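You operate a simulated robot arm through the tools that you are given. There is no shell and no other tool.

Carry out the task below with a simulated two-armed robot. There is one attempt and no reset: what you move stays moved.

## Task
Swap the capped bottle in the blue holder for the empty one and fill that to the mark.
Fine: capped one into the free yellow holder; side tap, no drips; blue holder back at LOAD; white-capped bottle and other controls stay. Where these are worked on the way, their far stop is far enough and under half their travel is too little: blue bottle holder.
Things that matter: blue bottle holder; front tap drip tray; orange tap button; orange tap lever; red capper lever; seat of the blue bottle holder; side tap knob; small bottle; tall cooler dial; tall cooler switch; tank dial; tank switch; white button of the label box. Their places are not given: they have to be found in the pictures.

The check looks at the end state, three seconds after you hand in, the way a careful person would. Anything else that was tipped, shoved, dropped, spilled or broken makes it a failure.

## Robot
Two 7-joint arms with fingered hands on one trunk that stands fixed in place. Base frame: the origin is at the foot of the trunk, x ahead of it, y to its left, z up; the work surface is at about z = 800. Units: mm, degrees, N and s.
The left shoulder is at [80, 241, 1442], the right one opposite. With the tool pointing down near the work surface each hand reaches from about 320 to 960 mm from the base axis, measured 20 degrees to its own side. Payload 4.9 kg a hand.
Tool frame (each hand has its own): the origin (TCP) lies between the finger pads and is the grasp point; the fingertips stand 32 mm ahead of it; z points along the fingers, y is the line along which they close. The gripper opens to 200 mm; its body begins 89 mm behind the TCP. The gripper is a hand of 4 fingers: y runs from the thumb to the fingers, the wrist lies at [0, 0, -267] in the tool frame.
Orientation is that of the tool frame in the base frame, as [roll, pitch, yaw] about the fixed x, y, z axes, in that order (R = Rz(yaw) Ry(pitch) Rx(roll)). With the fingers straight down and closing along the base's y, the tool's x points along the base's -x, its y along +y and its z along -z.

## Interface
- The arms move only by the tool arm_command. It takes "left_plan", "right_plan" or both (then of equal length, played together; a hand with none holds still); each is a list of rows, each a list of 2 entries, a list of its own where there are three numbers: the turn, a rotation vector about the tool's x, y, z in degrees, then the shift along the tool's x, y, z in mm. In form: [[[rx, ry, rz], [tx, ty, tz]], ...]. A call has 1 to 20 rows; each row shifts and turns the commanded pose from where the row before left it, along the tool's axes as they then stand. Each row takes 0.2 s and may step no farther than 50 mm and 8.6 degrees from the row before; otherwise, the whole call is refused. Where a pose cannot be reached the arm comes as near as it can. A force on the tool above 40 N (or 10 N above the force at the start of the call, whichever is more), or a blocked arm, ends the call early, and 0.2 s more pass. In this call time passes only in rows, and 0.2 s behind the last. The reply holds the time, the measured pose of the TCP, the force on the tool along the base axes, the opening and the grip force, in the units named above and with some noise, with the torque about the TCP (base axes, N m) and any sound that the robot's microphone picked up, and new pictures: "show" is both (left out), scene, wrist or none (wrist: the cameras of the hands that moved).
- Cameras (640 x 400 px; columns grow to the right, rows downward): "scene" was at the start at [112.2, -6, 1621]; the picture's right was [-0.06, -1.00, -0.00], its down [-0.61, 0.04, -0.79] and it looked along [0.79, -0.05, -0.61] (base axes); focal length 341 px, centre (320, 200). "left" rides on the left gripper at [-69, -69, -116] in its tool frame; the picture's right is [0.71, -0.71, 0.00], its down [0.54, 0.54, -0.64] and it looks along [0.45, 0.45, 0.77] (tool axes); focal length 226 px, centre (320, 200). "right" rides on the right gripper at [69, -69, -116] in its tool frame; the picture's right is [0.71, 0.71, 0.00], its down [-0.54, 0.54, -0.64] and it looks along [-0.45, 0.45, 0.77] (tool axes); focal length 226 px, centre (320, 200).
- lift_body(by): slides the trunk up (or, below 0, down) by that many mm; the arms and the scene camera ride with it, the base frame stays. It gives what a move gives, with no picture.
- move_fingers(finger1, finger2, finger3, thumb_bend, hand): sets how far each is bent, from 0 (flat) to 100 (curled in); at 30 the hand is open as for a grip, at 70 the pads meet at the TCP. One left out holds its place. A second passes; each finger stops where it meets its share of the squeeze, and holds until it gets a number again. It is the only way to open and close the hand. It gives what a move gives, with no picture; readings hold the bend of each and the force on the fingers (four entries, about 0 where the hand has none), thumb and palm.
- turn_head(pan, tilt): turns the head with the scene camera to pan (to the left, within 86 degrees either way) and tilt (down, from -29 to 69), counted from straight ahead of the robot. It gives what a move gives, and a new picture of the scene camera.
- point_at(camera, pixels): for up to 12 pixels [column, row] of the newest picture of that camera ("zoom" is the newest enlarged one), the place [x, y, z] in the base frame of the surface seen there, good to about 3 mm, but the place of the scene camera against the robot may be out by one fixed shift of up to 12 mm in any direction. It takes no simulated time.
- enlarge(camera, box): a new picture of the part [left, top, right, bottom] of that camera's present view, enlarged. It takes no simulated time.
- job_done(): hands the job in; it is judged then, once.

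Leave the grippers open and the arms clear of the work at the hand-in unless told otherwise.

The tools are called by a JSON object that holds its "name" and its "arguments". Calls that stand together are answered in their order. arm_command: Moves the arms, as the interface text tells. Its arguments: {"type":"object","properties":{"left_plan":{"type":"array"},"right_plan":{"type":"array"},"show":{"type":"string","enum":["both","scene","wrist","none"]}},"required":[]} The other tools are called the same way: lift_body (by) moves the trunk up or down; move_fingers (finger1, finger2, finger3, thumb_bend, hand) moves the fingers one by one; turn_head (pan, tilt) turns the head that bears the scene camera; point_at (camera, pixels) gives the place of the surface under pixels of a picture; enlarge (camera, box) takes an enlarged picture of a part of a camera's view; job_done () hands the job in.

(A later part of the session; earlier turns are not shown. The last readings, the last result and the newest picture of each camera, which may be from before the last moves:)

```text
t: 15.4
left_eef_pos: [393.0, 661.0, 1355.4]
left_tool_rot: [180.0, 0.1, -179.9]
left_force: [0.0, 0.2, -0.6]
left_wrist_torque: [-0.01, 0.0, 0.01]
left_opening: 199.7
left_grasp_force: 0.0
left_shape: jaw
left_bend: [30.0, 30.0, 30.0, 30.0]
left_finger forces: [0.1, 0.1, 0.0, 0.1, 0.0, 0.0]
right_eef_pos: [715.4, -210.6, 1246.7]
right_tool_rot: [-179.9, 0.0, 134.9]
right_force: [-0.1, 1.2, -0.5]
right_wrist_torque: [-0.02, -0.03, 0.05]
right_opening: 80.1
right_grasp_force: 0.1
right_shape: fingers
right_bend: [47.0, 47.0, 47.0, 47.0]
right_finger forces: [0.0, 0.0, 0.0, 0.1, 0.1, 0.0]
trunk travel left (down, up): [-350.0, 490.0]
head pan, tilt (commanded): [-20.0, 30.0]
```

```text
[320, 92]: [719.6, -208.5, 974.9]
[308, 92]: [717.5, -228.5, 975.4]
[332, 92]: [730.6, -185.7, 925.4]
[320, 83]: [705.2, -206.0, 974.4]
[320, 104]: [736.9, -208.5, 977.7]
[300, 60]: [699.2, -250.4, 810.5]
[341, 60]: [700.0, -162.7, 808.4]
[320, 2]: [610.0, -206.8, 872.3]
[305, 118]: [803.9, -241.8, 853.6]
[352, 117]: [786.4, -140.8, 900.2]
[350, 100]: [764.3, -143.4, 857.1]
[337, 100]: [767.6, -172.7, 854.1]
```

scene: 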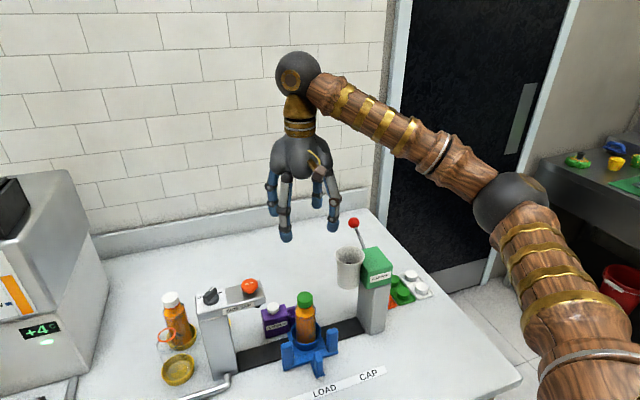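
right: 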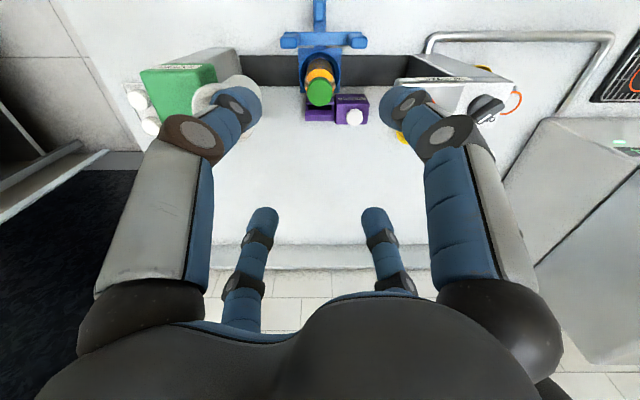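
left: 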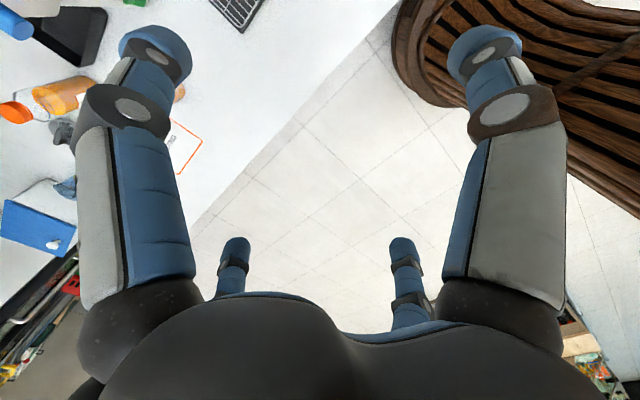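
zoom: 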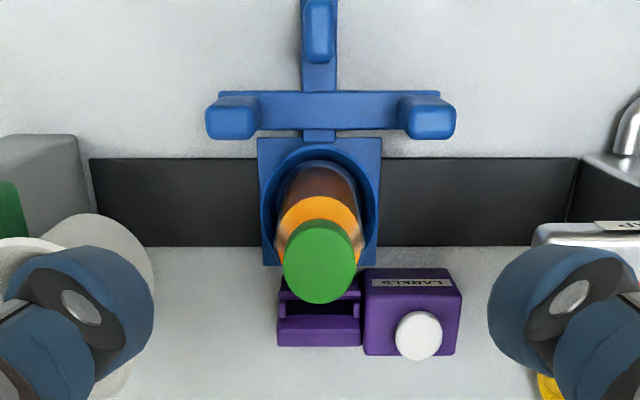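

Cap centre is at about [718,-208]. I'll shift 3.5 mm toward it and lower to about z=1012 first, watching the clearances to the cup and tap.

{"name": "arm_command", "arguments": {"right_plan": [[[0, 0, 0], [0.3, 3.5, 25]], [[0, 0, 0], [0, 0, 35]], [[0, 0, 0], [0, 0, 35]], [[0, 0, 0], [0, 0, 35]], [[0, 0, 0], [0, 0, 35]], [[0, 0, 0], [0, 0, 35]], [[0, 0, 0], [0, 0, 34]]], "show": "both"}}

```text
t: 17.0
left_eef_pos: [392.9, 661.3, 1355.1]
left_tool_rot: [180.0, -0.1, 180.0]
left_force: [0.3, -1.3, 0.4]
left_wrist_torque: [0.01, 0.02, 0.02]
left_opening: 199.6
left_grasp_force: 0.1
left_shape: jaw
left_bend: [30.0, 30.0, 30.0, 30.0]
left_finger forces: [0.0, 0.0, 0.0, 0.0, 0.0, 0.0]
right_eef_pos: [718.2, -206.5, 1011.8]
right_tool_rot: [180.0, 0.1, 135.0]
right_force: [-1.1, -0.1, 0.1]
right_wrist_torque: [0.02, -0.01, -0.03]
right_opening: 80.3
right_grasp_force: 0.1
right_shape: fingers
right_bend: [47.0, 47.0, 47.0, 47.0]
right_finger forces: [0.0, 0.0, 0.1, 0.1, 0.0, 0.0]
trunk travel left (down, up): [-350.0, 490.0]
head pan, tilt (commanded): [-20.0, 30.0]
```

scene: 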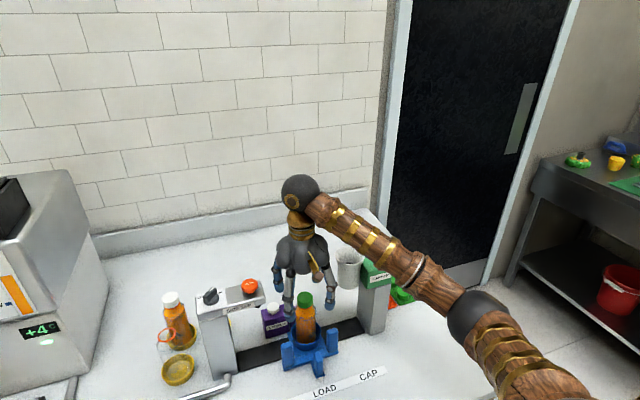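
right: 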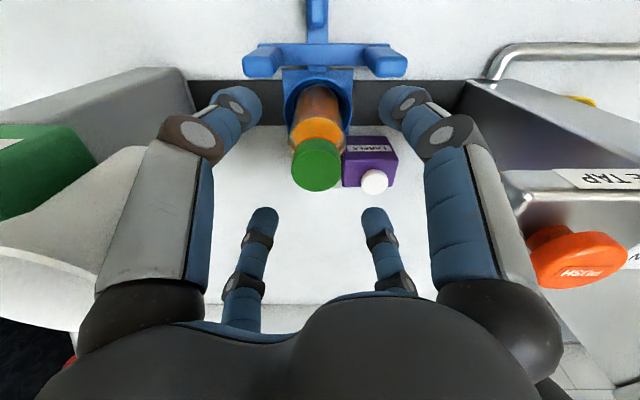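

Fingers surround the cap at (317,165). I'll enlarge to check centring before lowering the rest.

{"name": "enlarge", "arguments": {"camera": "right", "box": [220, 90, 420, 240]}}

{"name": "enlarge", "arguments": {"camera": "scene", "box": [240, 210, 420, 390]}}

{"name": "point_at", "arguments": {"camera": "right", "pixels": [[317, 171], [297, 171], [337, 171], [317, 186], [317, 156], [345, 150], [396, 160], [375, 182], [420, 180]]}}

```text
2.67 times, centred on (320, 165) of right
```

zoom: 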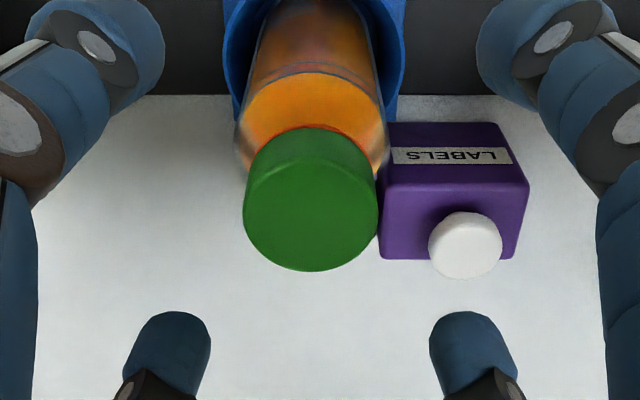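

```text
2.22 times, centred on (330, 300) of scene
```

zoom: 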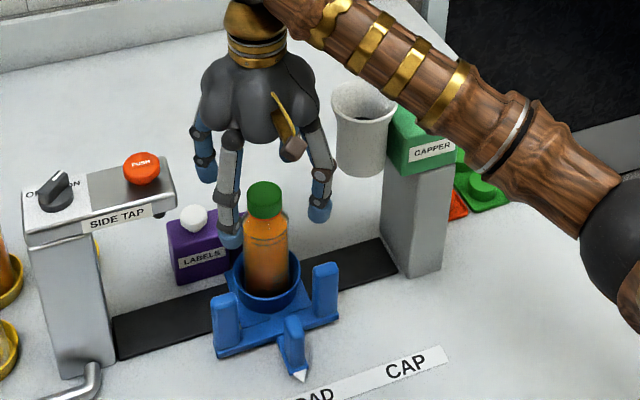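

```text
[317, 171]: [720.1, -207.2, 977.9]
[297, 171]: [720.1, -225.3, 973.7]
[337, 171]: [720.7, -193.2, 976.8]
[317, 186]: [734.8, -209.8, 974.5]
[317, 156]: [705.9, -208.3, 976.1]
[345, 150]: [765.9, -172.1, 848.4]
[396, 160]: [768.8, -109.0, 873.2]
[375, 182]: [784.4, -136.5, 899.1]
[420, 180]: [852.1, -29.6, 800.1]
```

Well centred (cap [719,-209] vs TCP [718,-207]). I'll lower a further 94 mm to z≈918 (fingertips ≈886, above the label box's top at 876).

{"name": "arm_command", "arguments": {"right_plan": [[[0, 0, 0], [0, 0, 30]], [[0, 0, 0], [0, 0, 25]], [[0, 0, 0], [0, 0, 20]], [[0, 0, 0], [0, 0, 19]]], "show": "both"}}

```text
t: 17.9
left_eef_pos: [391.2, 660.9, 1354.9]
left_tool_rot: [-179.9, 0.1, -179.9]
left_force: [-0.3, 0.1, -0.3]
left_wrist_torque: [-0.01, 0.03, -0.01]
left_opening: 199.8
left_grasp_force: 0.1
left_shape: jaw
left_bend: [30.0, 30.0, 30.0, 30.0]
left_finger forces: [0.0, 0.1, 0.0, 0.0, 0.0, 0.0]
right_eef_pos: [720.6, -206.7, 938.9]
right_tool_rot: [179.5, 0.5, 135.0]
right_force: [-2.5, 1.3, 13.7]
right_wrist_torque: [-0.14, 0.85, -0.13]
right_opening: 80.5
right_grasp_force: 6.9
right_shape: fingers
right_bend: [47.0, 47.0, 47.0, 47.0]
right_finger forces: [5.0, 0.0, 0.0, 0.0, 9.2, 0.0]
trunk travel left (down, up): [-350.0, 490.0]
head pan, tilt (commanded): [-20.0, 30.0]
stopped in row 4 (right hand): the force on the tool passed its limit at 58 N (the readings are from after the stop); the commanded pose is now the measured one
```

scene: 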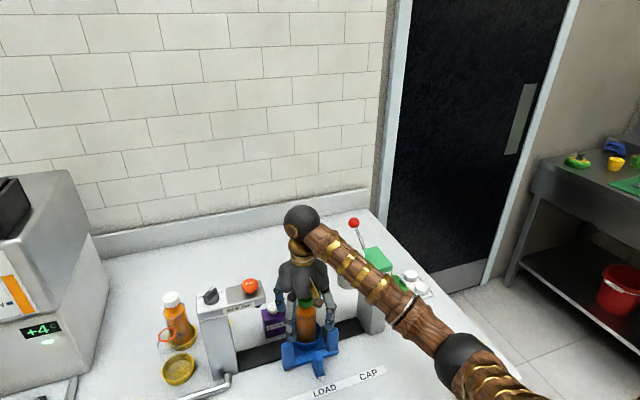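
right: 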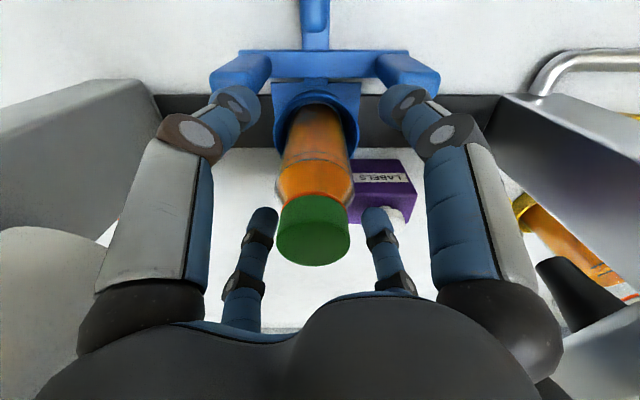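

The thumb and finger 1 pressed on something: at this turn the two front fingers come down right on the blue holder's two prongs (at [655,-265] and [655,-143], on the diagonals). I'll raise 73 mm and turn back to the straight cross position, where the fingers fall between the prongs.

{"name": "arm_command", "arguments": {"right_plan": [[[0, 0, 0], [0, 0, -20]], [[0, 0, 0], [0, 0, -35]], [[0, 0, 0], [0, 0, -35]], [[0, 0, -7.5], [0, 0, 0]], [[0, 0, -7.5], [0, 0, 0]], [[0, 0, -7.5], [0, 0, 0]], [[0, 0, -7.5], [0, 0, 0]], [[0, 0, -7.5], [0, 0, 0]], [[0, 0, -7.5], [0, 0, 0]]], "show": "both"}}

```text
t: 19.9
left_eef_pos: [391.9, 662.3, 1354.6]
left_tool_rot: [179.9, 0.0, -180.0]
left_force: [-0.1, 0.3, 0.4]
left_wrist_torque: [0.0, 0.02, 0.01]
left_opening: 200.1
left_grasp_force: 0.0
left_shape: jaw
left_bend: [30.0, 30.0, 30.0, 30.0]
left_finger forces: [0.1, 0.0, 0.0, 0.1, 0.1, 0.1]
right_eef_pos: [719.2, -206.9, 1025.5]
right_tool_rot: [179.9, 0.4, -180.0]
right_force: [0.3, 0.8, 0.1]
right_wrist_torque: [0.01, -0.01, 0.02]
right_opening: 80.3
right_grasp_force: 0.1
right_shape: fingers
right_bend: [47.0, 47.0, 47.0, 47.0]
right_finger forces: [0.0, 0.1, 0.0, 0.1, 0.0, 0.0]
trunk travel left (down, up): [-350.0, 490.0]
head pan, tilt (commanded): [-20.0, 30.0]
```

scene: 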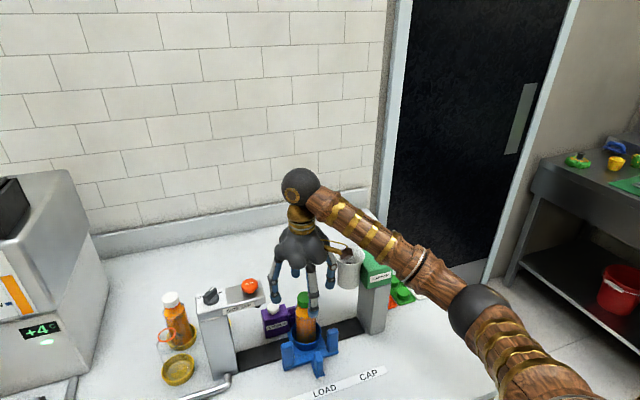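
right: 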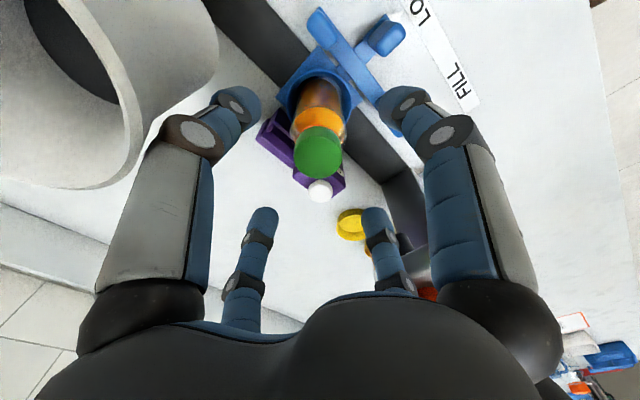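

The hand is straight again at z≈1025. I'll check the cup's lower edge height and the gap between thumb and cup.

{"name": "enlarge", "arguments": {"camera": "scene", "box": [250, 200, 410, 380]}}

{"name": "point_at", "arguments": {"camera": "right", "pixels": [[140, 150], [200, 80], [150, 120], [215, 50], [320, 160], [298, 155], [340, 160], [105, 186], [320, 190], [235, 105], [405, 105], [375, 225]]}}

{"name": "point_at", "arguments": {"camera": "scene", "pixels": [[345, 286], [352, 288], [339, 284], [340, 270], [330, 285], [317, 308], [275, 295], [305, 280]]}}

```text
2.22 times, centred on (330, 290) of scene
```

zoom: 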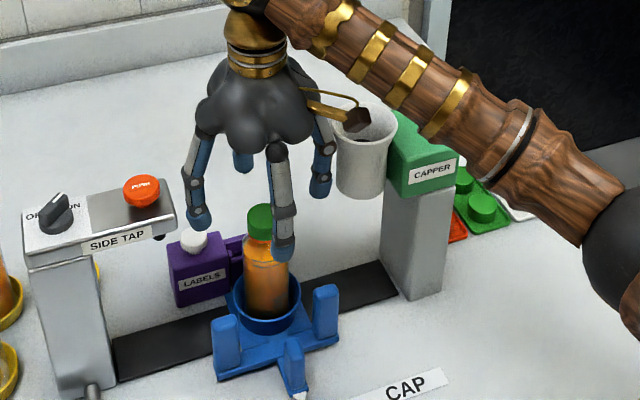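

```text
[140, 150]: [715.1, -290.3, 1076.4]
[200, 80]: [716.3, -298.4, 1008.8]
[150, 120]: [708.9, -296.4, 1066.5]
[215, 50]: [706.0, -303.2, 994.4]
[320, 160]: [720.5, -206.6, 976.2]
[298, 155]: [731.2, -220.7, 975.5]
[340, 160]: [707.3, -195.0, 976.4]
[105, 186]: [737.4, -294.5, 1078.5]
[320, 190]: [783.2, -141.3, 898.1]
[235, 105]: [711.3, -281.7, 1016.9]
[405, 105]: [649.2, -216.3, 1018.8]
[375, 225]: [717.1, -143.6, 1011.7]
```

```text
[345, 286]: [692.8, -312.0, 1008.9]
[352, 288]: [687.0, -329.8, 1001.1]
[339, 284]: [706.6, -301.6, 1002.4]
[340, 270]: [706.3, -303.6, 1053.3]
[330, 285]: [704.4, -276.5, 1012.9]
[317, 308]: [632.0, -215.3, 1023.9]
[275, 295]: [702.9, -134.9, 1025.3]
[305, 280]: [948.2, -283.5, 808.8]
```

The cup's bottom is at about z=990, and the knuckles will pass below it at 958; the gap is about 10–15 mm. I'll lower in small steps to z≈918.

{"name": "arm_command", "arguments": {"right_plan": [[[0, 0, 0], [0, -1, 20]], [[0, 0, 0], [0, 0, 22]], [[0, 0, 0], [0, 0, 22]], [[0, 0, 0], [0, 0, 22]], [[0, 0, 0], [0, 0, 21]]], "show": "both"}}

```text
t: 21.1
left_eef_pos: [392.0, 661.5, 1354.2]
left_tool_rot: [180.0, 0.0, -179.9]
left_force: [0.5, -0.2, 0.4]
left_wrist_torque: [0.04, -0.01, 0.01]
left_opening: 199.8
left_grasp_force: 0.1
left_shape: jaw
left_bend: [30.0, 30.0, 30.0, 30.0]
left_finger forces: [0.0, 0.1, 0.1, 0.0, 0.0, 0.0]
right_eef_pos: [722.3, -208.4, 917.6]
right_tool_rot: [179.9, 0.4, 179.9]
right_force: [-0.1, -0.6, 0.4]
right_wrist_torque: [0.0, 0.01, -0.03]
right_opening: 80.3
right_grasp_force: 0.1
right_shape: fingers
right_bend: [47.0, 47.0, 47.0, 47.0]
right_finger forces: [0.1, 0.0, 0.0, 0.0, 0.0, 0.1]
trunk travel left (down, up): [-350.0, 490.0]
head pan, tilt (commanded): [-20.0, 30.0]
```

scene: 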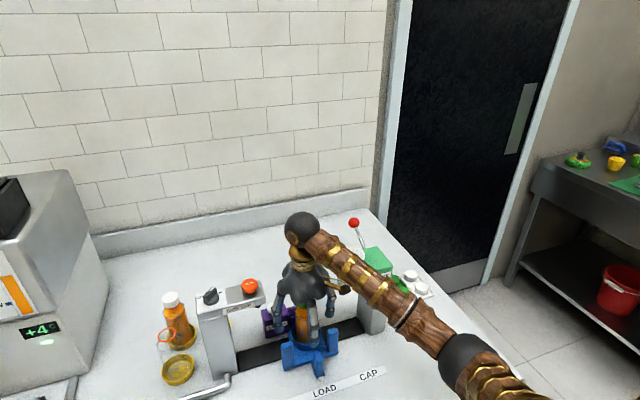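
right: 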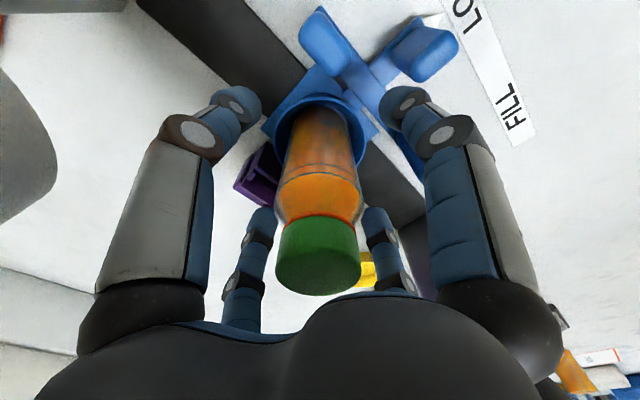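

No contact, the bottle stands between the four fingers. I'll close the fingers gently (towards 56).

{"name": "move_fingers", "arguments": {"hand": "right", "finger1": 56, "finger2": 56, "finger3": 56, "thumb_bend": 56}}

```text
t: 22.1
left_eef_pos: [393.3, 661.1, 1354.2]
left_tool_rot: [180.0, 0.0, -180.0]
left_force: [0.4, -0.4, 1.0]
left_wrist_torque: [0.0, 0.0, 0.02]
left_opening: 199.9
left_grasp_force: 0.1
left_shape: jaw
left_bend: [30.0, 30.0, 30.0, 30.0]
left_finger forces: [0.1, 0.1, 0.1, 0.1, 0.0, 0.0]
right_eef_pos: [720.7, -208.2, 918.5]
right_tool_rot: [179.9, 0.4, 180.0]
right_force: [0.2, 0.8, -0.8]
right_wrist_torque: [0.02, -0.02, 0.03]
right_opening: 47.8
right_grasp_force: 0.1
right_shape: fingers
right_bend: [56.0, 56.0, 56.0, 56.0]
right_finger forces: [0.0, 0.0, 0.1, 0.1, 0.1, 0.1]
trunk travel left (down, up): [-350.0, 490.0]
head pan, tilt (commanded): [-20.0, 30.0]
```

At bend 56 the opening reads 47.8 mm and there is still no contact force. I'll continue closing to 64.

{"name": "move_fingers", "arguments": {"hand": "right", "finger1": 62, "finger2": 62, "finger3": 62, "thumb_bend": 62}}

{"name": "enlarge", "arguments": {"camera": "right", "box": [180, 60, 460, 310]}}

```text
t: 23.1
left_eef_pos: [393.2, 661.4, 1355.1]
left_tool_rot: [180.0, -0.1, 180.0]
left_force: [-0.1, -0.2, 0.3]
left_wrist_torque: [-0.01, 0.02, 0.02]
left_opening: 199.9
left_grasp_force: 0.0
left_shape: jaw
left_bend: [30.0, 30.0, 30.0, 30.0]
left_finger forces: [0.1, 0.0, 0.0, 0.1, 0.1, 0.0]
right_eef_pos: [720.0, -209.0, 918.9]
right_tool_rot: [179.9, 0.5, -179.9]
right_force: [1.0, 0.3, 1.3]
right_wrist_torque: [0.0, -0.03, 0.0]
right_opening: 35.2
right_grasp_force: 7.0
right_shape: fingers
right_bend: [60.0, 60.0, 60.0, 60.0]
right_finger forces: [3.3, 3.6, 2.9, 0.1, 4.3, 0.1]
trunk travel left (down, up): [-350.0, 490.0]
head pan, tilt (commanded): [-20.0, 30.0]
```

```text
1.60 times, centred on (320, 185) of right
```

zoom: 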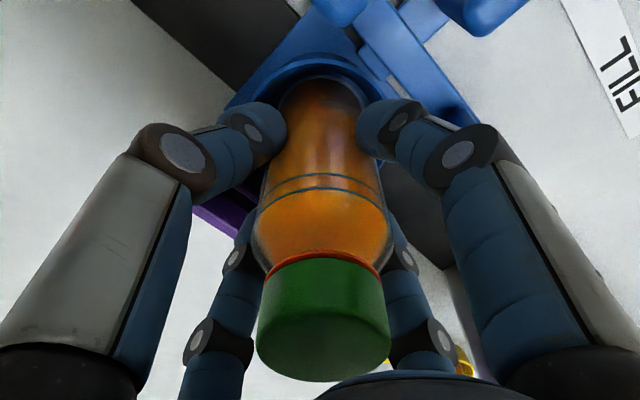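

All four fingers touch evenly at bend 60 (about 3.5 N each, 7 N grip). I'll ask for a bit more squeeze to be sure.

{"name": "move_fingers", "arguments": {"hand": "right", "finger1": 68, "finger2": 68, "finger3": 68, "thumb_bend": 68}}

```text
t: 24.1
left_eef_pos: [392.4, 661.0, 1353.6]
left_tool_rot: [179.9, 0.1, 180.0]
left_force: [0.6, -0.8, 0.2]
left_wrist_torque: [-0.02, 0.0, -0.02]
left_opening: 200.1
left_grasp_force: 0.1
left_shape: jaw
left_bend: [30.0, 30.0, 30.0, 30.0]
left_finger forces: [0.0, 0.0, 0.0, 0.1, 0.1, 0.0]
right_eef_pos: [720.6, -208.9, 918.4]
right_tool_rot: [179.8, 0.4, -180.0]
right_force: [0.1, -1.8, 3.7]
right_wrist_torque: [0.06, -0.01, 0.0]
right_opening: 34.0
right_grasp_force: 17.9
right_shape: fingers
right_bend: [60.0, 59.0, 60.0, 63.0]
right_finger forces: [6.9, 8.7, 6.8, 0.0, 13.4, 0.1]
trunk travel left (down, up): [-350.0, 490.0]
head pan, tilt (commanded): [-20.0, 30.0]
```

Grip is 18 N. I'll lift slowly straight up 60 mm and check.

{"name": "arm_command", "arguments": {"right_plan": [[[0, 0, 0], [0, 0, -8]], [[0, 0, 0], [0, 0, -14]], [[0, 0, 0], [0, 0, -18]], [[0, 0, 0], [0, 0, -20]]], "show": "both"}}

```text
t: 25.1
left_eef_pos: [392.6, 661.3, 1354.3]
left_tool_rot: [-180.0, 0.0, 180.0]
left_force: [-0.7, -0.2, 0.1]
left_wrist_torque: [-0.01, 0.03, -0.01]
left_opening: 200.1
left_grasp_force: 0.0
left_shape: jaw
left_bend: [30.0, 30.0, 30.0, 30.0]
left_finger forces: [0.0, 0.0, 0.0, 0.1, 0.0, 0.0]
right_eef_pos: [719.5, -208.3, 978.5]
right_tool_rot: [179.9, 0.4, -180.0]
right_force: [0.4, 0.1, 0.5]
right_wrist_torque: [-0.01, -0.01, -0.02]
right_opening: 34.0
right_grasp_force: 16.7
right_shape: fingers
right_bend: [60.0, 59.0, 61.0, 63.0]
right_finger forces: [6.7, 8.7, 6.3, 0.0, 12.8, 0.0]
trunk travel left (down, up): [-350.0, 490.0]
head pan, tilt (commanded): [-20.0, 30.0]
```

scene: 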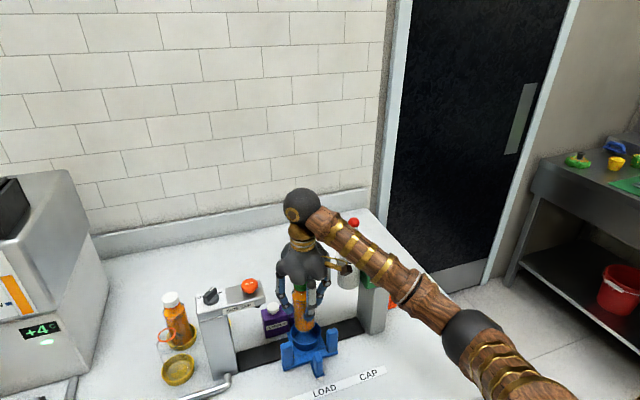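
right: 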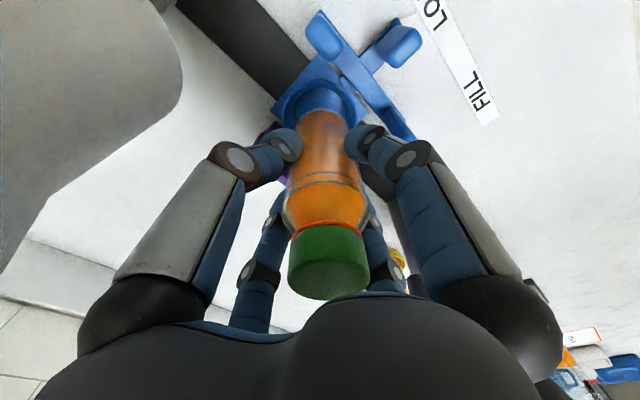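

The bottle is lifted clear (palm force 0). I'll raise it to z≈1250, carry it over to the free holder at [846,20] and turn to +45°.

{"name": "arm_command", "arguments": {"right_plan": [[[0, 0, 0], [0, 0, -30]], [[0, 0, 0], [0, 0, -34]], [[0, 0, 0], [0, 0, -35]], [[0, 0, 0], [0, 0, -35]], [[0, 0, 0], [0, 0, -35]], [[0, 0, 0], [0, 0, -35]], [[0, 0, 0], [0, 0, -35]], [[0, 0, 0], [0, 0, -30]], [[0, 0, 0], [-21, 38, 0]], [[0, 0, 0], [-21, 38, 0]], [[0, 0, 0], [-21, 38, 0]], [[0, 0, 0], [-21, 38, 0]], [[0, 0, 0], [-21, 38, 0]], [[0, 0, 0], [-21, 38, 0]]], "show": "both"}}

```text
t: 28.1
left_eef_pos: [393.4, 664.3, 1352.1]
left_tool_rot: [-179.8, 0.0, 180.0]
left_force: [0.2, 1.2, -0.6]
left_wrist_torque: [-0.07, -0.02, 0.02]
left_opening: 200.0
left_grasp_force: 0.0
left_shape: jaw
left_bend: [30.0, 30.0, 30.0, 30.0]
left_finger forces: [0.0, 0.0, 0.0, 0.0, 0.1, 0.1]
right_eef_pos: [843.3, 20.1, 1250.4]
right_tool_rot: [-179.9, 0.3, 180.0]
right_force: [-0.1, 0.2, -0.8]
right_wrist_torque: [-0.04, 0.0, 0.0]
right_opening: 33.7
right_grasp_force: 16.9
right_shape: fingers
right_bend: [60.0, 59.0, 61.0, 63.0]
right_finger forces: [6.6, 8.5, 6.4, 0.1, 12.6, 0.0]
trunk travel left (down, up): [-350.0, 490.0]
head pan, tilt (commanded): [-20.0, 30.0]
```

scene: 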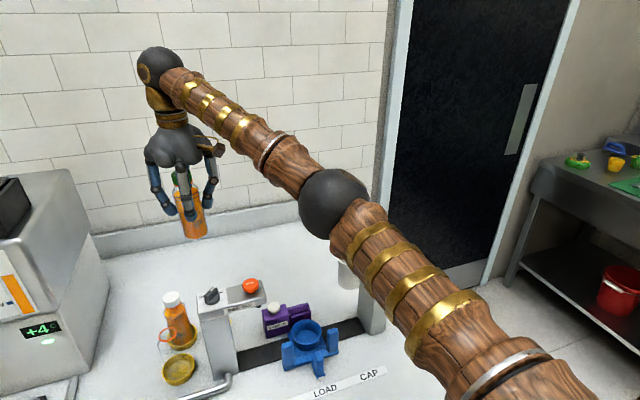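
right: 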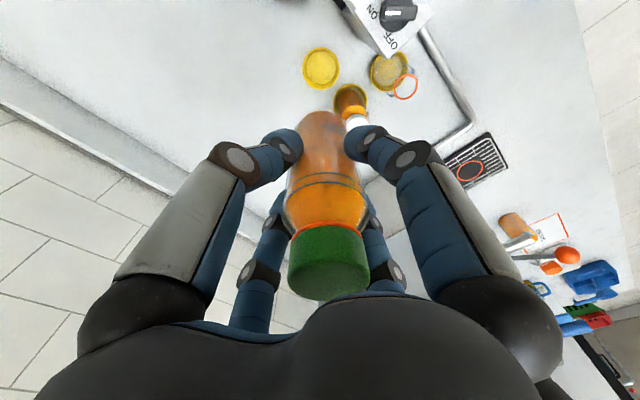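

The bottle hangs nearly vertical, its axis about 3 mm off the TCP. The free holder shows at (322,68). I'll turn the hand 45° and adjust x by +2.5 mm, then lower to z≈1060 and look.

{"name": "arm_command", "arguments": {"right_plan": [[[0, 0, 0], [-2.5, 0, 0]], [[0, 0, -7.5], [0, 0, 0]], [[0, 0, -7.5], [0, 0, 0]], [[0, 0, -7.5], [0, 0, 0]], [[0, 0, -7.5], [0, 0, 0]], [[0, 0, -7.5], [0, 0, 0]], [[0, 0, -7.5], [0, 0, 0]], [[0, 0, 0], [0, 0, 30]], [[0, 0, 0], [0, 0, 32]], [[0, 0, 0], [0, 0, 32]], [[0, 0, 0], [0, 0, 32]], [[0, 0, 0], [0, 0, 32]], [[0, 0, 0], [0, 0, 32]]], "show": "both"}}

```text
t: 30.9
left_eef_pos: [393.9, 661.9, 1353.4]
left_tool_rot: [180.0, 0.0, -180.0]
left_force: [1.0, 0.4, 0.1]
left_wrist_torque: [0.01, 0.01, -0.02]
left_opening: 200.0
left_grasp_force: 0.0
left_shape: jaw
left_bend: [30.0, 30.0, 30.0, 30.0]
left_finger forces: [0.0, 0.1, 0.1, 0.1, 0.0, 0.0]
right_eef_pos: [848.9, 18.8, 1056.7]
right_tool_rot: [-179.8, 0.3, -135.0]
right_force: [0.4, 0.0, -0.8]
right_wrist_torque: [-0.03, 0.05, 0.01]
right_opening: 33.2
right_grasp_force: 16.3
right_shape: fingers
right_bend: [60.0, 59.0, 61.0, 63.0]
right_finger forces: [6.6, 8.6, 6.3, 0.0, 12.4, 0.0]
trunk travel left (down, up): [-350.0, 490.0]
head pan, tilt (commanded): [-20.0, 30.0]
```

scene: 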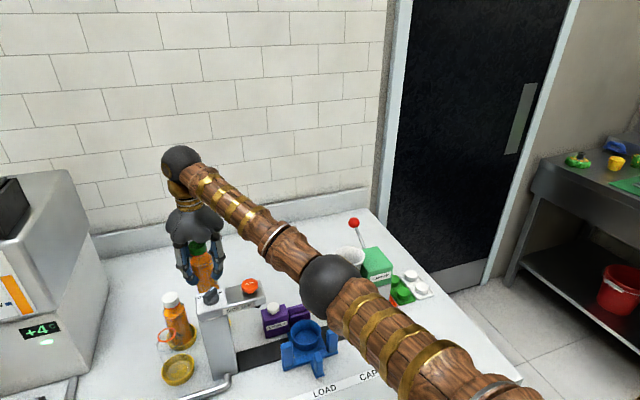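
right: 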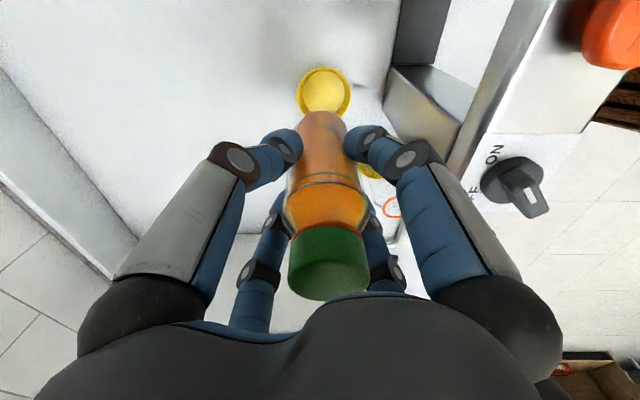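

The bottle bottom is just above, with the holder behind at (324,95). I'll enlarge and measure both for alignment.

{"name": "enlarge", "arguments": {"camera": "right", "box": [260, 50, 390, 180]}}

{"name": "point_at", "arguments": {"camera": "right", "pixels": [[324, 90], [298, 95], [350, 95], [324, 68], [310, 112], [322, 112], [322, 130], [303, 125], [342, 125]]}}

```text
3.08 times, centred on (325, 115) of right
```

zoom: 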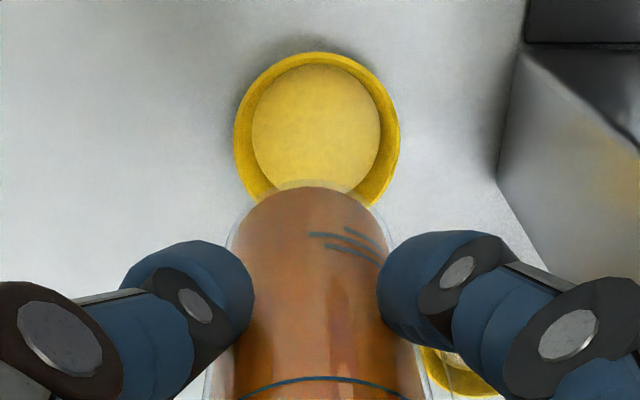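

```text
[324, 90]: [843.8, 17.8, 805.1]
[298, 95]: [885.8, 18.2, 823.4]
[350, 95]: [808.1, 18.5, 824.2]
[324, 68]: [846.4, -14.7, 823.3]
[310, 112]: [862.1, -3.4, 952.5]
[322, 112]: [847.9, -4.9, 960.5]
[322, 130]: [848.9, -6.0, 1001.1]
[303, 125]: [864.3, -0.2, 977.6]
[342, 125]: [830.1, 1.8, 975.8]
```

Bottle axis and holder centre agree within about 2 mm. I'll lower 115 mm in small steps toward z≈940.

{"name": "arm_command", "arguments": {"right_plan": [[[0, 0, 0], [0, 0, 20]], [[0, 0, 0], [0, 0, 20]], [[0, 0, 0], [0, 0, 20]], [[0, 0, 0], [0, 0, 20]], [[0, 0, 0], [0, 0, 18]], [[0, 0, 0], [0, 0, 17]]], "show": "both"}}

```text
t: 32.3
left_eef_pos: [393.3, 661.3, 1354.2]
left_tool_rot: [179.9, 0.2, 179.9]
left_force: [0.1, -0.7, 0.2]
left_wrist_torque: [-0.02, -0.04, 0.01]
left_opening: 200.0
left_grasp_force: 0.0
left_shape: jaw
left_bend: [30.0, 30.0, 30.0, 30.0]
left_finger forces: [0.0, 0.0, 0.0, 0.0, 0.1, 0.0]
right_eef_pos: [848.2, 19.1, 943.4]
right_tool_rot: [-179.8, 0.3, -135.0]
right_force: [0.0, 0.0, -0.1]
right_wrist_torque: [0.0, 0.01, -0.03]
right_opening: 33.3
right_grasp_force: 16.9
right_shape: fingers
right_bend: [60.0, 59.0, 61.0, 63.0]
right_finger forces: [6.6, 8.6, 6.4, 0.1, 12.4, 0.0]
trunk travel left (down, up): [-350.0, 490.0]
head pan, tilt (commanded): [-20.0, 30.0]
```

scene: 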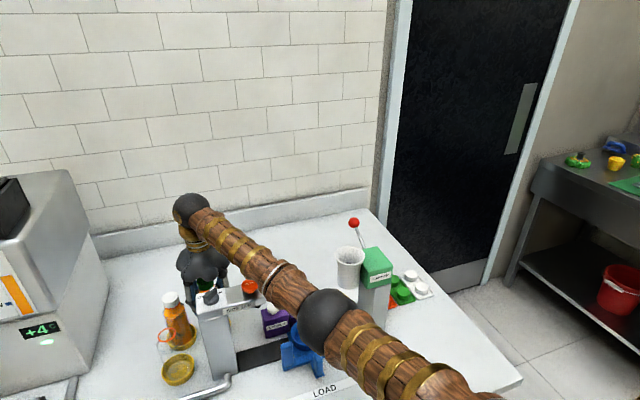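
right: 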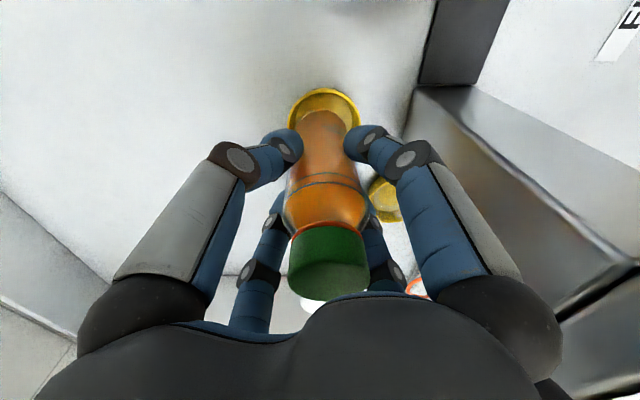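

I'll enlarge to check the bottle's foot against the holder rim.

{"name": "enlarge", "arguments": {"camera": "right", "box": [270, 75, 380, 195]}}

```text
3.33 times, centred on (325, 135) of right
```

zoom: 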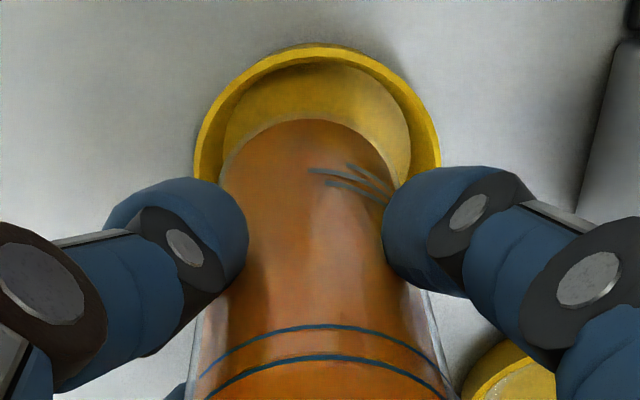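

The bottle is about 2 mm toward +x of the holder's centre; I'll shift −1.5 mm in x and lower to z≈917.

{"name": "arm_command", "arguments": {"right_plan": [[[0, 0, 0], [1.1, 1.1, 6]], [[0, 0, 0], [0, 0, 8]], [[0, 0, 0], [0, 0, 7]], [[0, 0, 0], [0, 0, 5]]], "show": "wrist"}}

```text
t: 33.3
left_eef_pos: [392.7, 661.0, 1353.9]
left_tool_rot: [180.0, -0.1, -180.0]
left_force: [-0.3, -0.4, -0.2]
left_wrist_torque: [-0.04, 0.01, -0.04]
left_opening: 199.8
left_grasp_force: 0.1
left_shape: jaw
left_bend: [30.0, 30.0, 30.0, 30.0]
left_finger forces: [0.0, 0.1, 0.1, 0.0, 0.0, 0.1]
right_eef_pos: [847.7, 19.6, 917.1]
right_tool_rot: [-179.9, 0.4, -135.0]
right_force: [-0.2, -0.6, -1.0]
right_wrist_torque: [-0.04, 0.0, -0.04]
right_opening: 33.1
right_grasp_force: 17.1
right_shape: fingers
right_bend: [60.0, 59.0, 61.0, 63.0]
right_finger forces: [6.5, 8.6, 6.4, 0.0, 12.4, 0.0]
trunk travel left (down, up): [-350.0, 490.0]
head pan, tilt (commanded): [-20.0, 30.0]
```

right: 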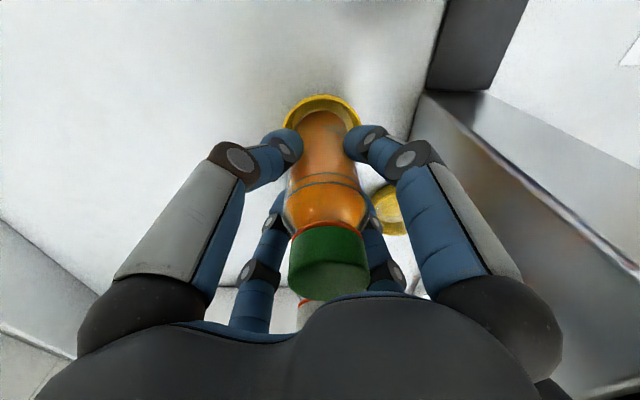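

No contact force; the foot is inside the rim. I'll lower 5 mm more in small steps until it meets the floor.

{"name": "arm_command", "arguments": {"right_plan": [[[0, 0, 0], [0, 0, 2]], [[0, 0, 0], [0, 0, 2]], [[0, 0, 0], [0, 0, 1]]], "show": "wrist"}}

```text
t: 34.1
left_eef_pos: [393.3, 661.6, 1353.2]
left_tool_rot: [-179.9, 0.0, 179.9]
left_force: [0.1, 0.2, 0.4]
left_wrist_torque: [-0.01, 0.03, 0.02]
left_opening: 199.9
left_grasp_force: 0.1
left_shape: jaw
left_bend: [30.0, 30.0, 30.0, 30.0]
left_finger forces: [0.1, 0.0, 0.0, 0.0, 0.1, 0.0]
right_eef_pos: [847.1, 19.6, 912.7]
right_tool_rot: [-179.9, 0.2, -135.1]
right_force: [-0.6, 0.5, 0.0]
right_wrist_torque: [0.0, -0.02, 0.0]
right_opening: 33.3
right_grasp_force: 16.5
right_shape: fingers
right_bend: [60.0, 59.0, 61.0, 63.0]
right_finger forces: [6.5, 8.6, 6.4, 0.0, 12.4, 0.1]
trunk travel left (down, up): [-350.0, 490.0]
head pan, tilt (commanded): [-20.0, 30.0]
```

right: 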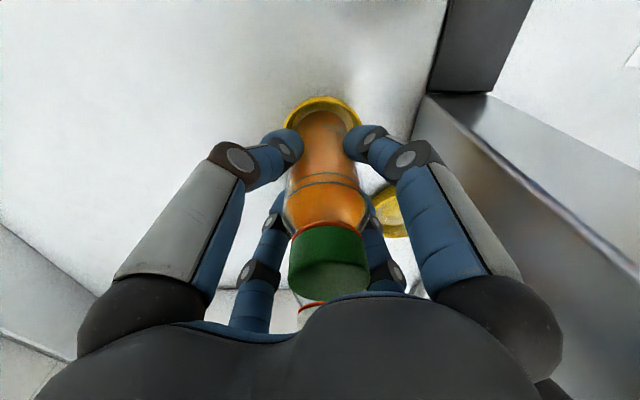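

Still free. I'll go 1 mm at a time for 4 mm.

{"name": "arm_command", "arguments": {"right_plan": [[[0, 0, 0], [0, 0, 1]], [[0, 0, 0], [0, 0, 1]], [[0, 0, 0], [0, 0, 1]]], "show": "none"}}

```text
t: 34.9
left_eef_pos: [392.8, 660.7, 1354.3]
left_tool_rot: [179.9, -0.1, -179.9]
left_force: [-0.5, -0.1, -0.4]
left_wrist_torque: [-0.02, 0.02, -0.01]
left_opening: 199.7
left_grasp_force: 0.1
left_shape: jaw
left_bend: [30.0, 30.0, 30.0, 30.0]
left_finger forces: [0.0, 0.0, 0.1, 0.1, 0.1, 0.1]
right_eef_pos: [847.6, 19.5, 911.3]
right_tool_rot: [-179.8, 0.4, -135.0]
right_force: [2.0, -1.0, 8.5]
right_wrist_torque: [-0.01, 0.07, -0.01]
right_opening: 33.4
right_grasp_force: 18.3
right_shape: fingers
right_bend: [60.0, 59.0, 61.0, 63.0]
right_finger forces: [7.0, 8.7, 6.7, 0.0, 13.5, 0.0]
trunk travel left (down, up): [-350.0, 490.0]
head pan, tilt (commanded): [-20.0, 30.0]
```

It touches the floor (8.5 N upward). I'll open the fingers slightly to 55 to release, then check.

{"name": "move_fingers", "arguments": {"hand": "right", "finger1": 54, "finger2": 54, "finger3": 54, "thumb_bend": 54}}

{"name": "enlarge", "arguments": {"camera": "right", "box": [220, 80, 440, 320]}}

```text
t: 35.9
left_eef_pos: [393.5, 662.4, 1353.5]
left_tool_rot: [-180.0, 0.1, 180.0]
left_force: [-0.4, -0.6, -0.7]
left_wrist_torque: [0.02, 0.01, 0.02]
left_opening: 199.9
left_grasp_force: 0.1
left_shape: jaw
left_bend: [30.0, 30.0, 30.0, 30.0]
left_finger forces: [0.0, 0.1, 0.0, 0.0, 0.1, 0.1]
right_eef_pos: [846.1, 19.5, 909.8]
right_tool_rot: [-179.8, 0.3, -135.0]
right_force: [-0.3, -0.5, 0.8]
right_wrist_torque: [-0.04, 0.01, -0.03]
right_opening: 54.3
right_grasp_force: 0.0
right_shape: fingers
right_bend: [54.0, 54.0, 54.0, 54.0]
right_finger forces: [0.0, 0.1, 0.0, 0.0, 0.0, 0.1]
trunk travel left (down, up): [-350.0, 490.0]
head pan, tilt (commanded): [-20.0, 30.0]
```

```text
1.67 times, centred on (330, 200) of right
```

zoom: 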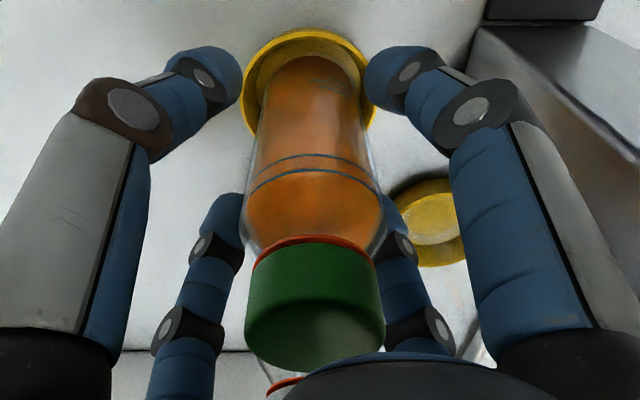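

Released: the bottle stands in the yellow holder and the fingers are clear. I'll open a little more (49), then raise straight up.

{"name": "move_fingers", "arguments": {"hand": "right", "finger1": 49, "finger2": 49, "finger3": 49, "thumb_bend": 49}}

{"name": "arm_command", "arguments": {"right_plan": [[[0, 0, 0], [0, 0, -10]], [[0, 0, 0], [0, 0, -15]], [[0, 0, 0], [0, 0, -20]], [[0, 0, 0], [0, 0, -25]]], "show": "both"}}

```text
t: 36.9
left_eef_pos: [392.3, 660.6, 1353.3]
left_tool_rot: [180.0, -0.1, -179.9]
left_force: [-0.5, 0.4, -0.6]
left_wrist_torque: [0.02, 0.0, 0.04]
left_opening: 199.9
left_grasp_force: 0.1
left_shape: jaw
left_bend: [30.0, 30.0, 30.0, 30.0]
left_finger forces: [0.1, 0.1, 0.0, 0.0, 0.0, 0.0]
right_eef_pos: [847.1, 19.6, 909.8]
right_tool_rot: [-179.9, 0.3, -135.1]
right_force: [0.1, -0.8, 0.8]
right_wrist_torque: [0.03, -0.01, 0.01]
right_opening: 72.6
right_grasp_force: 0.1
right_shape: fingers
right_bend: [49.0, 49.0, 49.0, 49.0]
right_finger forces: [0.1, 0.0, 0.1, 0.1, 0.0, 0.0]
trunk travel left (down, up): [-350.0, 490.0]
head pan, tilt (commanded): [-20.0, 30.0]
```

```text
t: 37.9
left_eef_pos: [392.4, 660.6, 1355.8]
left_tool_rot: [180.0, 0.1, 180.0]
left_force: [0.2, 0.0, -0.2]
left_wrist_torque: [-0.01, -0.01, 0.01]
left_opening: 199.7
left_grasp_force: 0.1
left_shape: jaw
left_bend: [30.0, 30.0, 30.0, 30.0]
left_finger forces: [0.1, 0.0, 0.0, 0.0, 0.1, 0.0]
right_eef_pos: [845.6, 19.3, 980.8]
right_tool_rot: [-179.8, 0.3, -135.0]
right_force: [-0.5, 1.3, -0.3]
right_wrist_torque: [0.03, -0.01, 0.0]
right_opening: 72.7
right_grasp_force: 0.0
right_shape: fingers
right_bend: [49.0, 49.0, 49.0, 49.0]
right_finger forces: [0.1, 0.0, 0.0, 0.1, 0.1, 0.0]
trunk travel left (down, up): [-350.0, 490.0]
head pan, tilt (commanded): [-20.0, 30.0]
```

scene: 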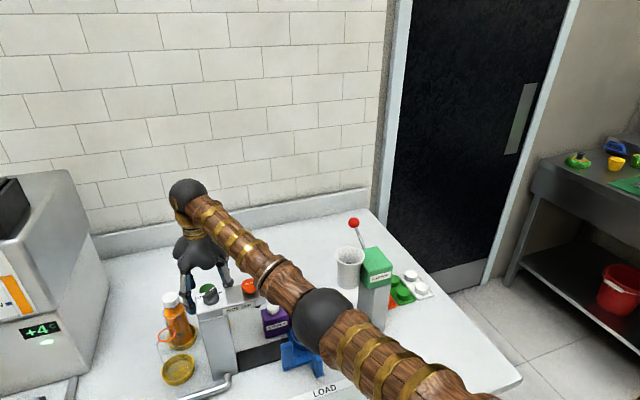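
right: 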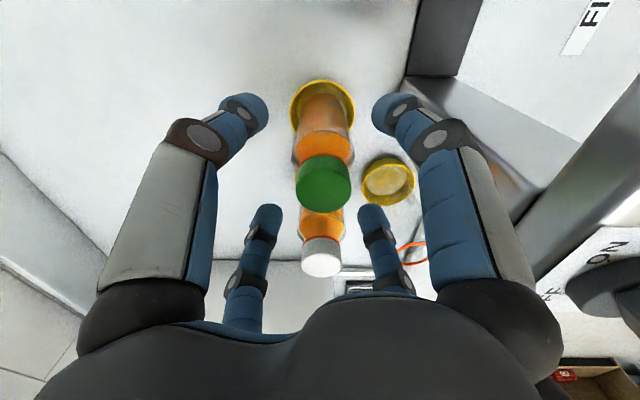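

The green-capped bottle stands steady. I'll check where the right elbow/forearm is relative to the tap before planning the next reach.

{"name": "point_at", "arguments": {"camera": "scene", "pixels": [[322, 315], [260, 270], [230, 240], [200, 200], [249, 287], [208, 293]]}}

{"name": "arm_command", "arguments": {"right_plan": [[[0, 0, 0], [0, 0, -30]], [[0, 0, 0], [0, 0, -35]], [[0, 0, 0], [0, 0, -35]], [[0, 0, 0], [0, 0, -35]], [[0, 0, 0], [0, 0, -35]], [[0, 0, 0], [0, 0, -35]], [[0, 0, 0], [0, 0, -35]], [[0, 0, 0], [0, 0, -30]]], "show": "both"}}

```text
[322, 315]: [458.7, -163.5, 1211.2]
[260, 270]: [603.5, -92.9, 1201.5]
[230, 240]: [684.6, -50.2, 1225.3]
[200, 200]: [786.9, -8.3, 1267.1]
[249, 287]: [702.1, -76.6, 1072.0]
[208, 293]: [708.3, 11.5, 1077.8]
```

```text
t: 39.7
left_eef_pos: [392.1, 661.0, 1353.4]
left_tool_rot: [-180.0, -0.1, -180.0]
left_force: [-1.3, -0.2, -0.2]
left_wrist_torque: [0.0, 0.0, 0.0]
left_opening: 199.7
left_grasp_force: 0.0
left_shape: jaw
left_bend: [30.0, 30.0, 30.0, 30.0]
left_finger forces: [0.0, 0.0, 0.1, 0.0, 0.0, 0.0]
right_eef_pos: [843.6, 19.4, 1252.4]
right_tool_rot: [-179.7, 0.4, -135.0]
right_force: [0.0, 0.1, -0.5]
right_wrist_torque: [0.03, -0.03, 0.0]
right_opening: 72.1
right_grasp_force: 0.1
right_shape: fingers
right_bend: [49.0, 49.0, 49.0, 49.0]
right_finger forces: [0.0, 0.1, 0.1, 0.0, 0.1, 0.1]
trunk travel left (down, up): [-350.0, 490.0]
head pan, tilt (commanded): [-20.0, 30.0]
```

scene: 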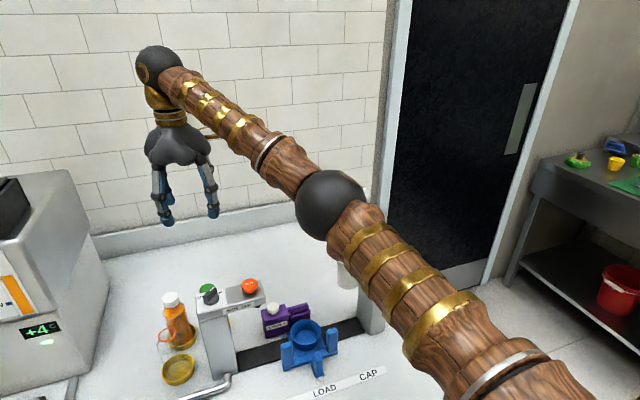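
right: 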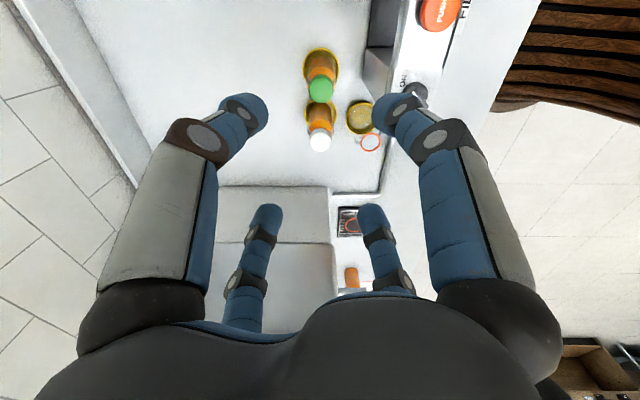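

The elbow hangs fairly low (forearm only ~40 mm above the tap button in the last reach). To get more room I'll raise the trunk by 100 mm.

{"name": "lift_body", "arguments": {"by": 100}}

```text
t: 41.0
left_eef_pos: [393.3, 661.2, 1453.2]
left_tool_rot: [-180.0, 0.0, -180.0]
left_force: [0.9, -0.5, 0.4]
left_wrist_torque: [-0.02, 0.01, 0.0]
left_opening: 200.0
left_grasp_force: 0.0
left_shape: jaw
left_bend: [30.0, 30.0, 30.0, 30.0]
left_finger forces: [0.0, 0.1, 0.1, 0.1, 0.0, 0.0]
right_eef_pos: [844.8, 17.7, 1351.8]
right_tool_rot: [-179.7, 0.3, -134.9]
right_force: [-0.8, -1.0, 0.0]
right_wrist_torque: [0.01, 0.0, -0.02]
right_opening: 72.5
right_grasp_force: 0.0
right_shape: fingers
right_bend: [49.0, 49.0, 49.0, 49.0]
right_finger forces: [0.0, 0.0, 0.1, 0.0, 0.0, 0.1]
trunk travel left (down, up): [-450.0, 390.0]
head pan, tilt (commanded): [-20.0, 30.0]
```

Trunk is up. Next I'll turn back through 0° to −45° (camera to the front) and move above the empty bottle at [747,126], staying high.

{"name": "arm_command", "arguments": {"right_plan": [[[0, 0, 7.5], [0, 0, 0]], [[0, 0, 7.5], [0, 0, 0]], [[0, 0, 7.5], [0, 0, 0]], [[0, 0, 7.5], [0, 0, 0]], [[0, 0, 7.5], [0, 0, 0]], [[0, 0, 7.5], [0, 0, 0]], [[0, 0.4, 0], [33, 36, 0]], [[0, 0, 0], [33, 36, 0]], [[0, 0, 0], [32, 36, 0]], [[0, 0, 7.5], [0, 0, 0]], [[0, 0, 7.5], [0, 0, 0]], [[0, 0, 7.5], [0, 0, 0]], [[0, 0, 7.5], [0, 0, 0]], [[0, 0, 7.5], [0, 0, 0]], [[0, 0, 7.5], [0, 0, 0]], [[0, 0, 0], [0, 0, 30]], [[0, 0, 0], [0, 0, 35]], [[0, 0, 0], [0, 0, 35]]], "show": "both"}}

```text
t: 44.8
left_eef_pos: [392.7, 661.5, 1453.2]
left_tool_rot: [180.0, 0.0, -180.0]
left_force: [-0.4, -0.7, -0.8]
left_wrist_torque: [0.03, 0.02, 0.0]
left_opening: 199.8
left_grasp_force: 0.0
left_shape: jaw
left_bend: [30.0, 30.0, 30.0, 30.0]
left_finger forces: [0.0, 0.0, 0.0, 0.0, 0.0, 0.1]
right_eef_pos: [746.7, 126.3, 1253.3]
right_tool_rot: [179.9, 0.0, 134.9]
right_force: [0.2, 0.5, -0.3]
right_wrist_torque: [0.05, 0.03, 0.01]
right_opening: 72.7
right_grasp_force: 0.0
right_shape: fingers
right_bend: [49.0, 49.0, 49.0, 49.0]
right_finger forces: [0.0, 0.0, 0.0, 0.0, 0.0, 0.0]
trunk travel left (down, up): [-450.0, 390.0]
head pan, tilt (commanded): [-20.0, 30.0]
```

scene: 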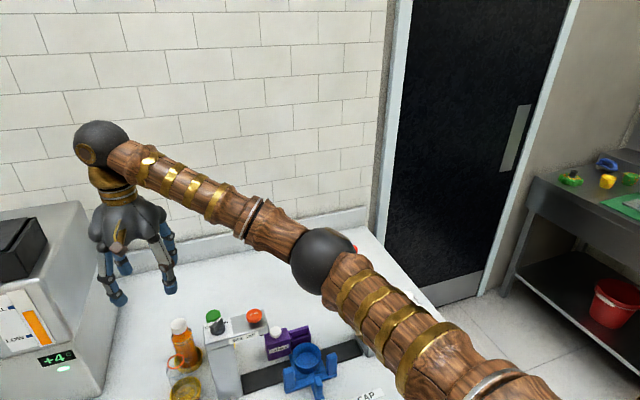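
right: 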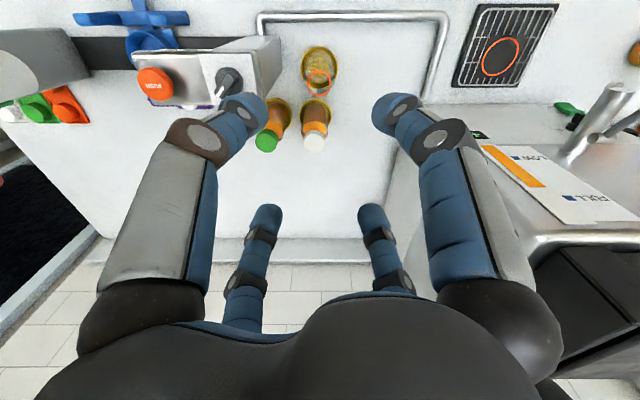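

The empty bottle's orange mouth ring is at (320,83). I'll enlarge and measure it.

{"name": "enlarge", "arguments": {"camera": "right", "box": [260, 30, 390, 160]}}

{"name": "point_at", "arguments": {"camera": "right", "pixels": [[306, 82], [333, 82], [320, 70], [320, 94], [302, 65], [338, 65], [320, 46], [320, 60], [320, 65], [314, 140], [266, 140]]}}

```text
3.08 times, centred on (325, 95) of right
```

zoom: 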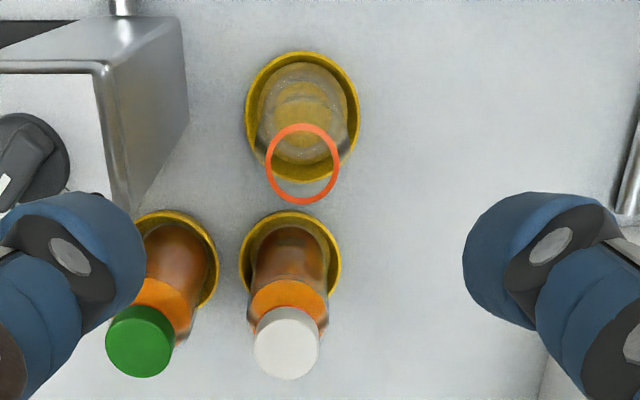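

```text
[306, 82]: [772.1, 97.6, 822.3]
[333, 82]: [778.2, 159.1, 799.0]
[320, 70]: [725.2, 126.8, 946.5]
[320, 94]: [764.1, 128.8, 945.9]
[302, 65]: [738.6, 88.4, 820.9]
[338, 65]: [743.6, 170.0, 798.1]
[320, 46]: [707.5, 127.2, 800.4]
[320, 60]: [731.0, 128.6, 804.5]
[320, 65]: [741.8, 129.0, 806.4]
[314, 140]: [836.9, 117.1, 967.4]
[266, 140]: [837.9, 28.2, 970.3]
```

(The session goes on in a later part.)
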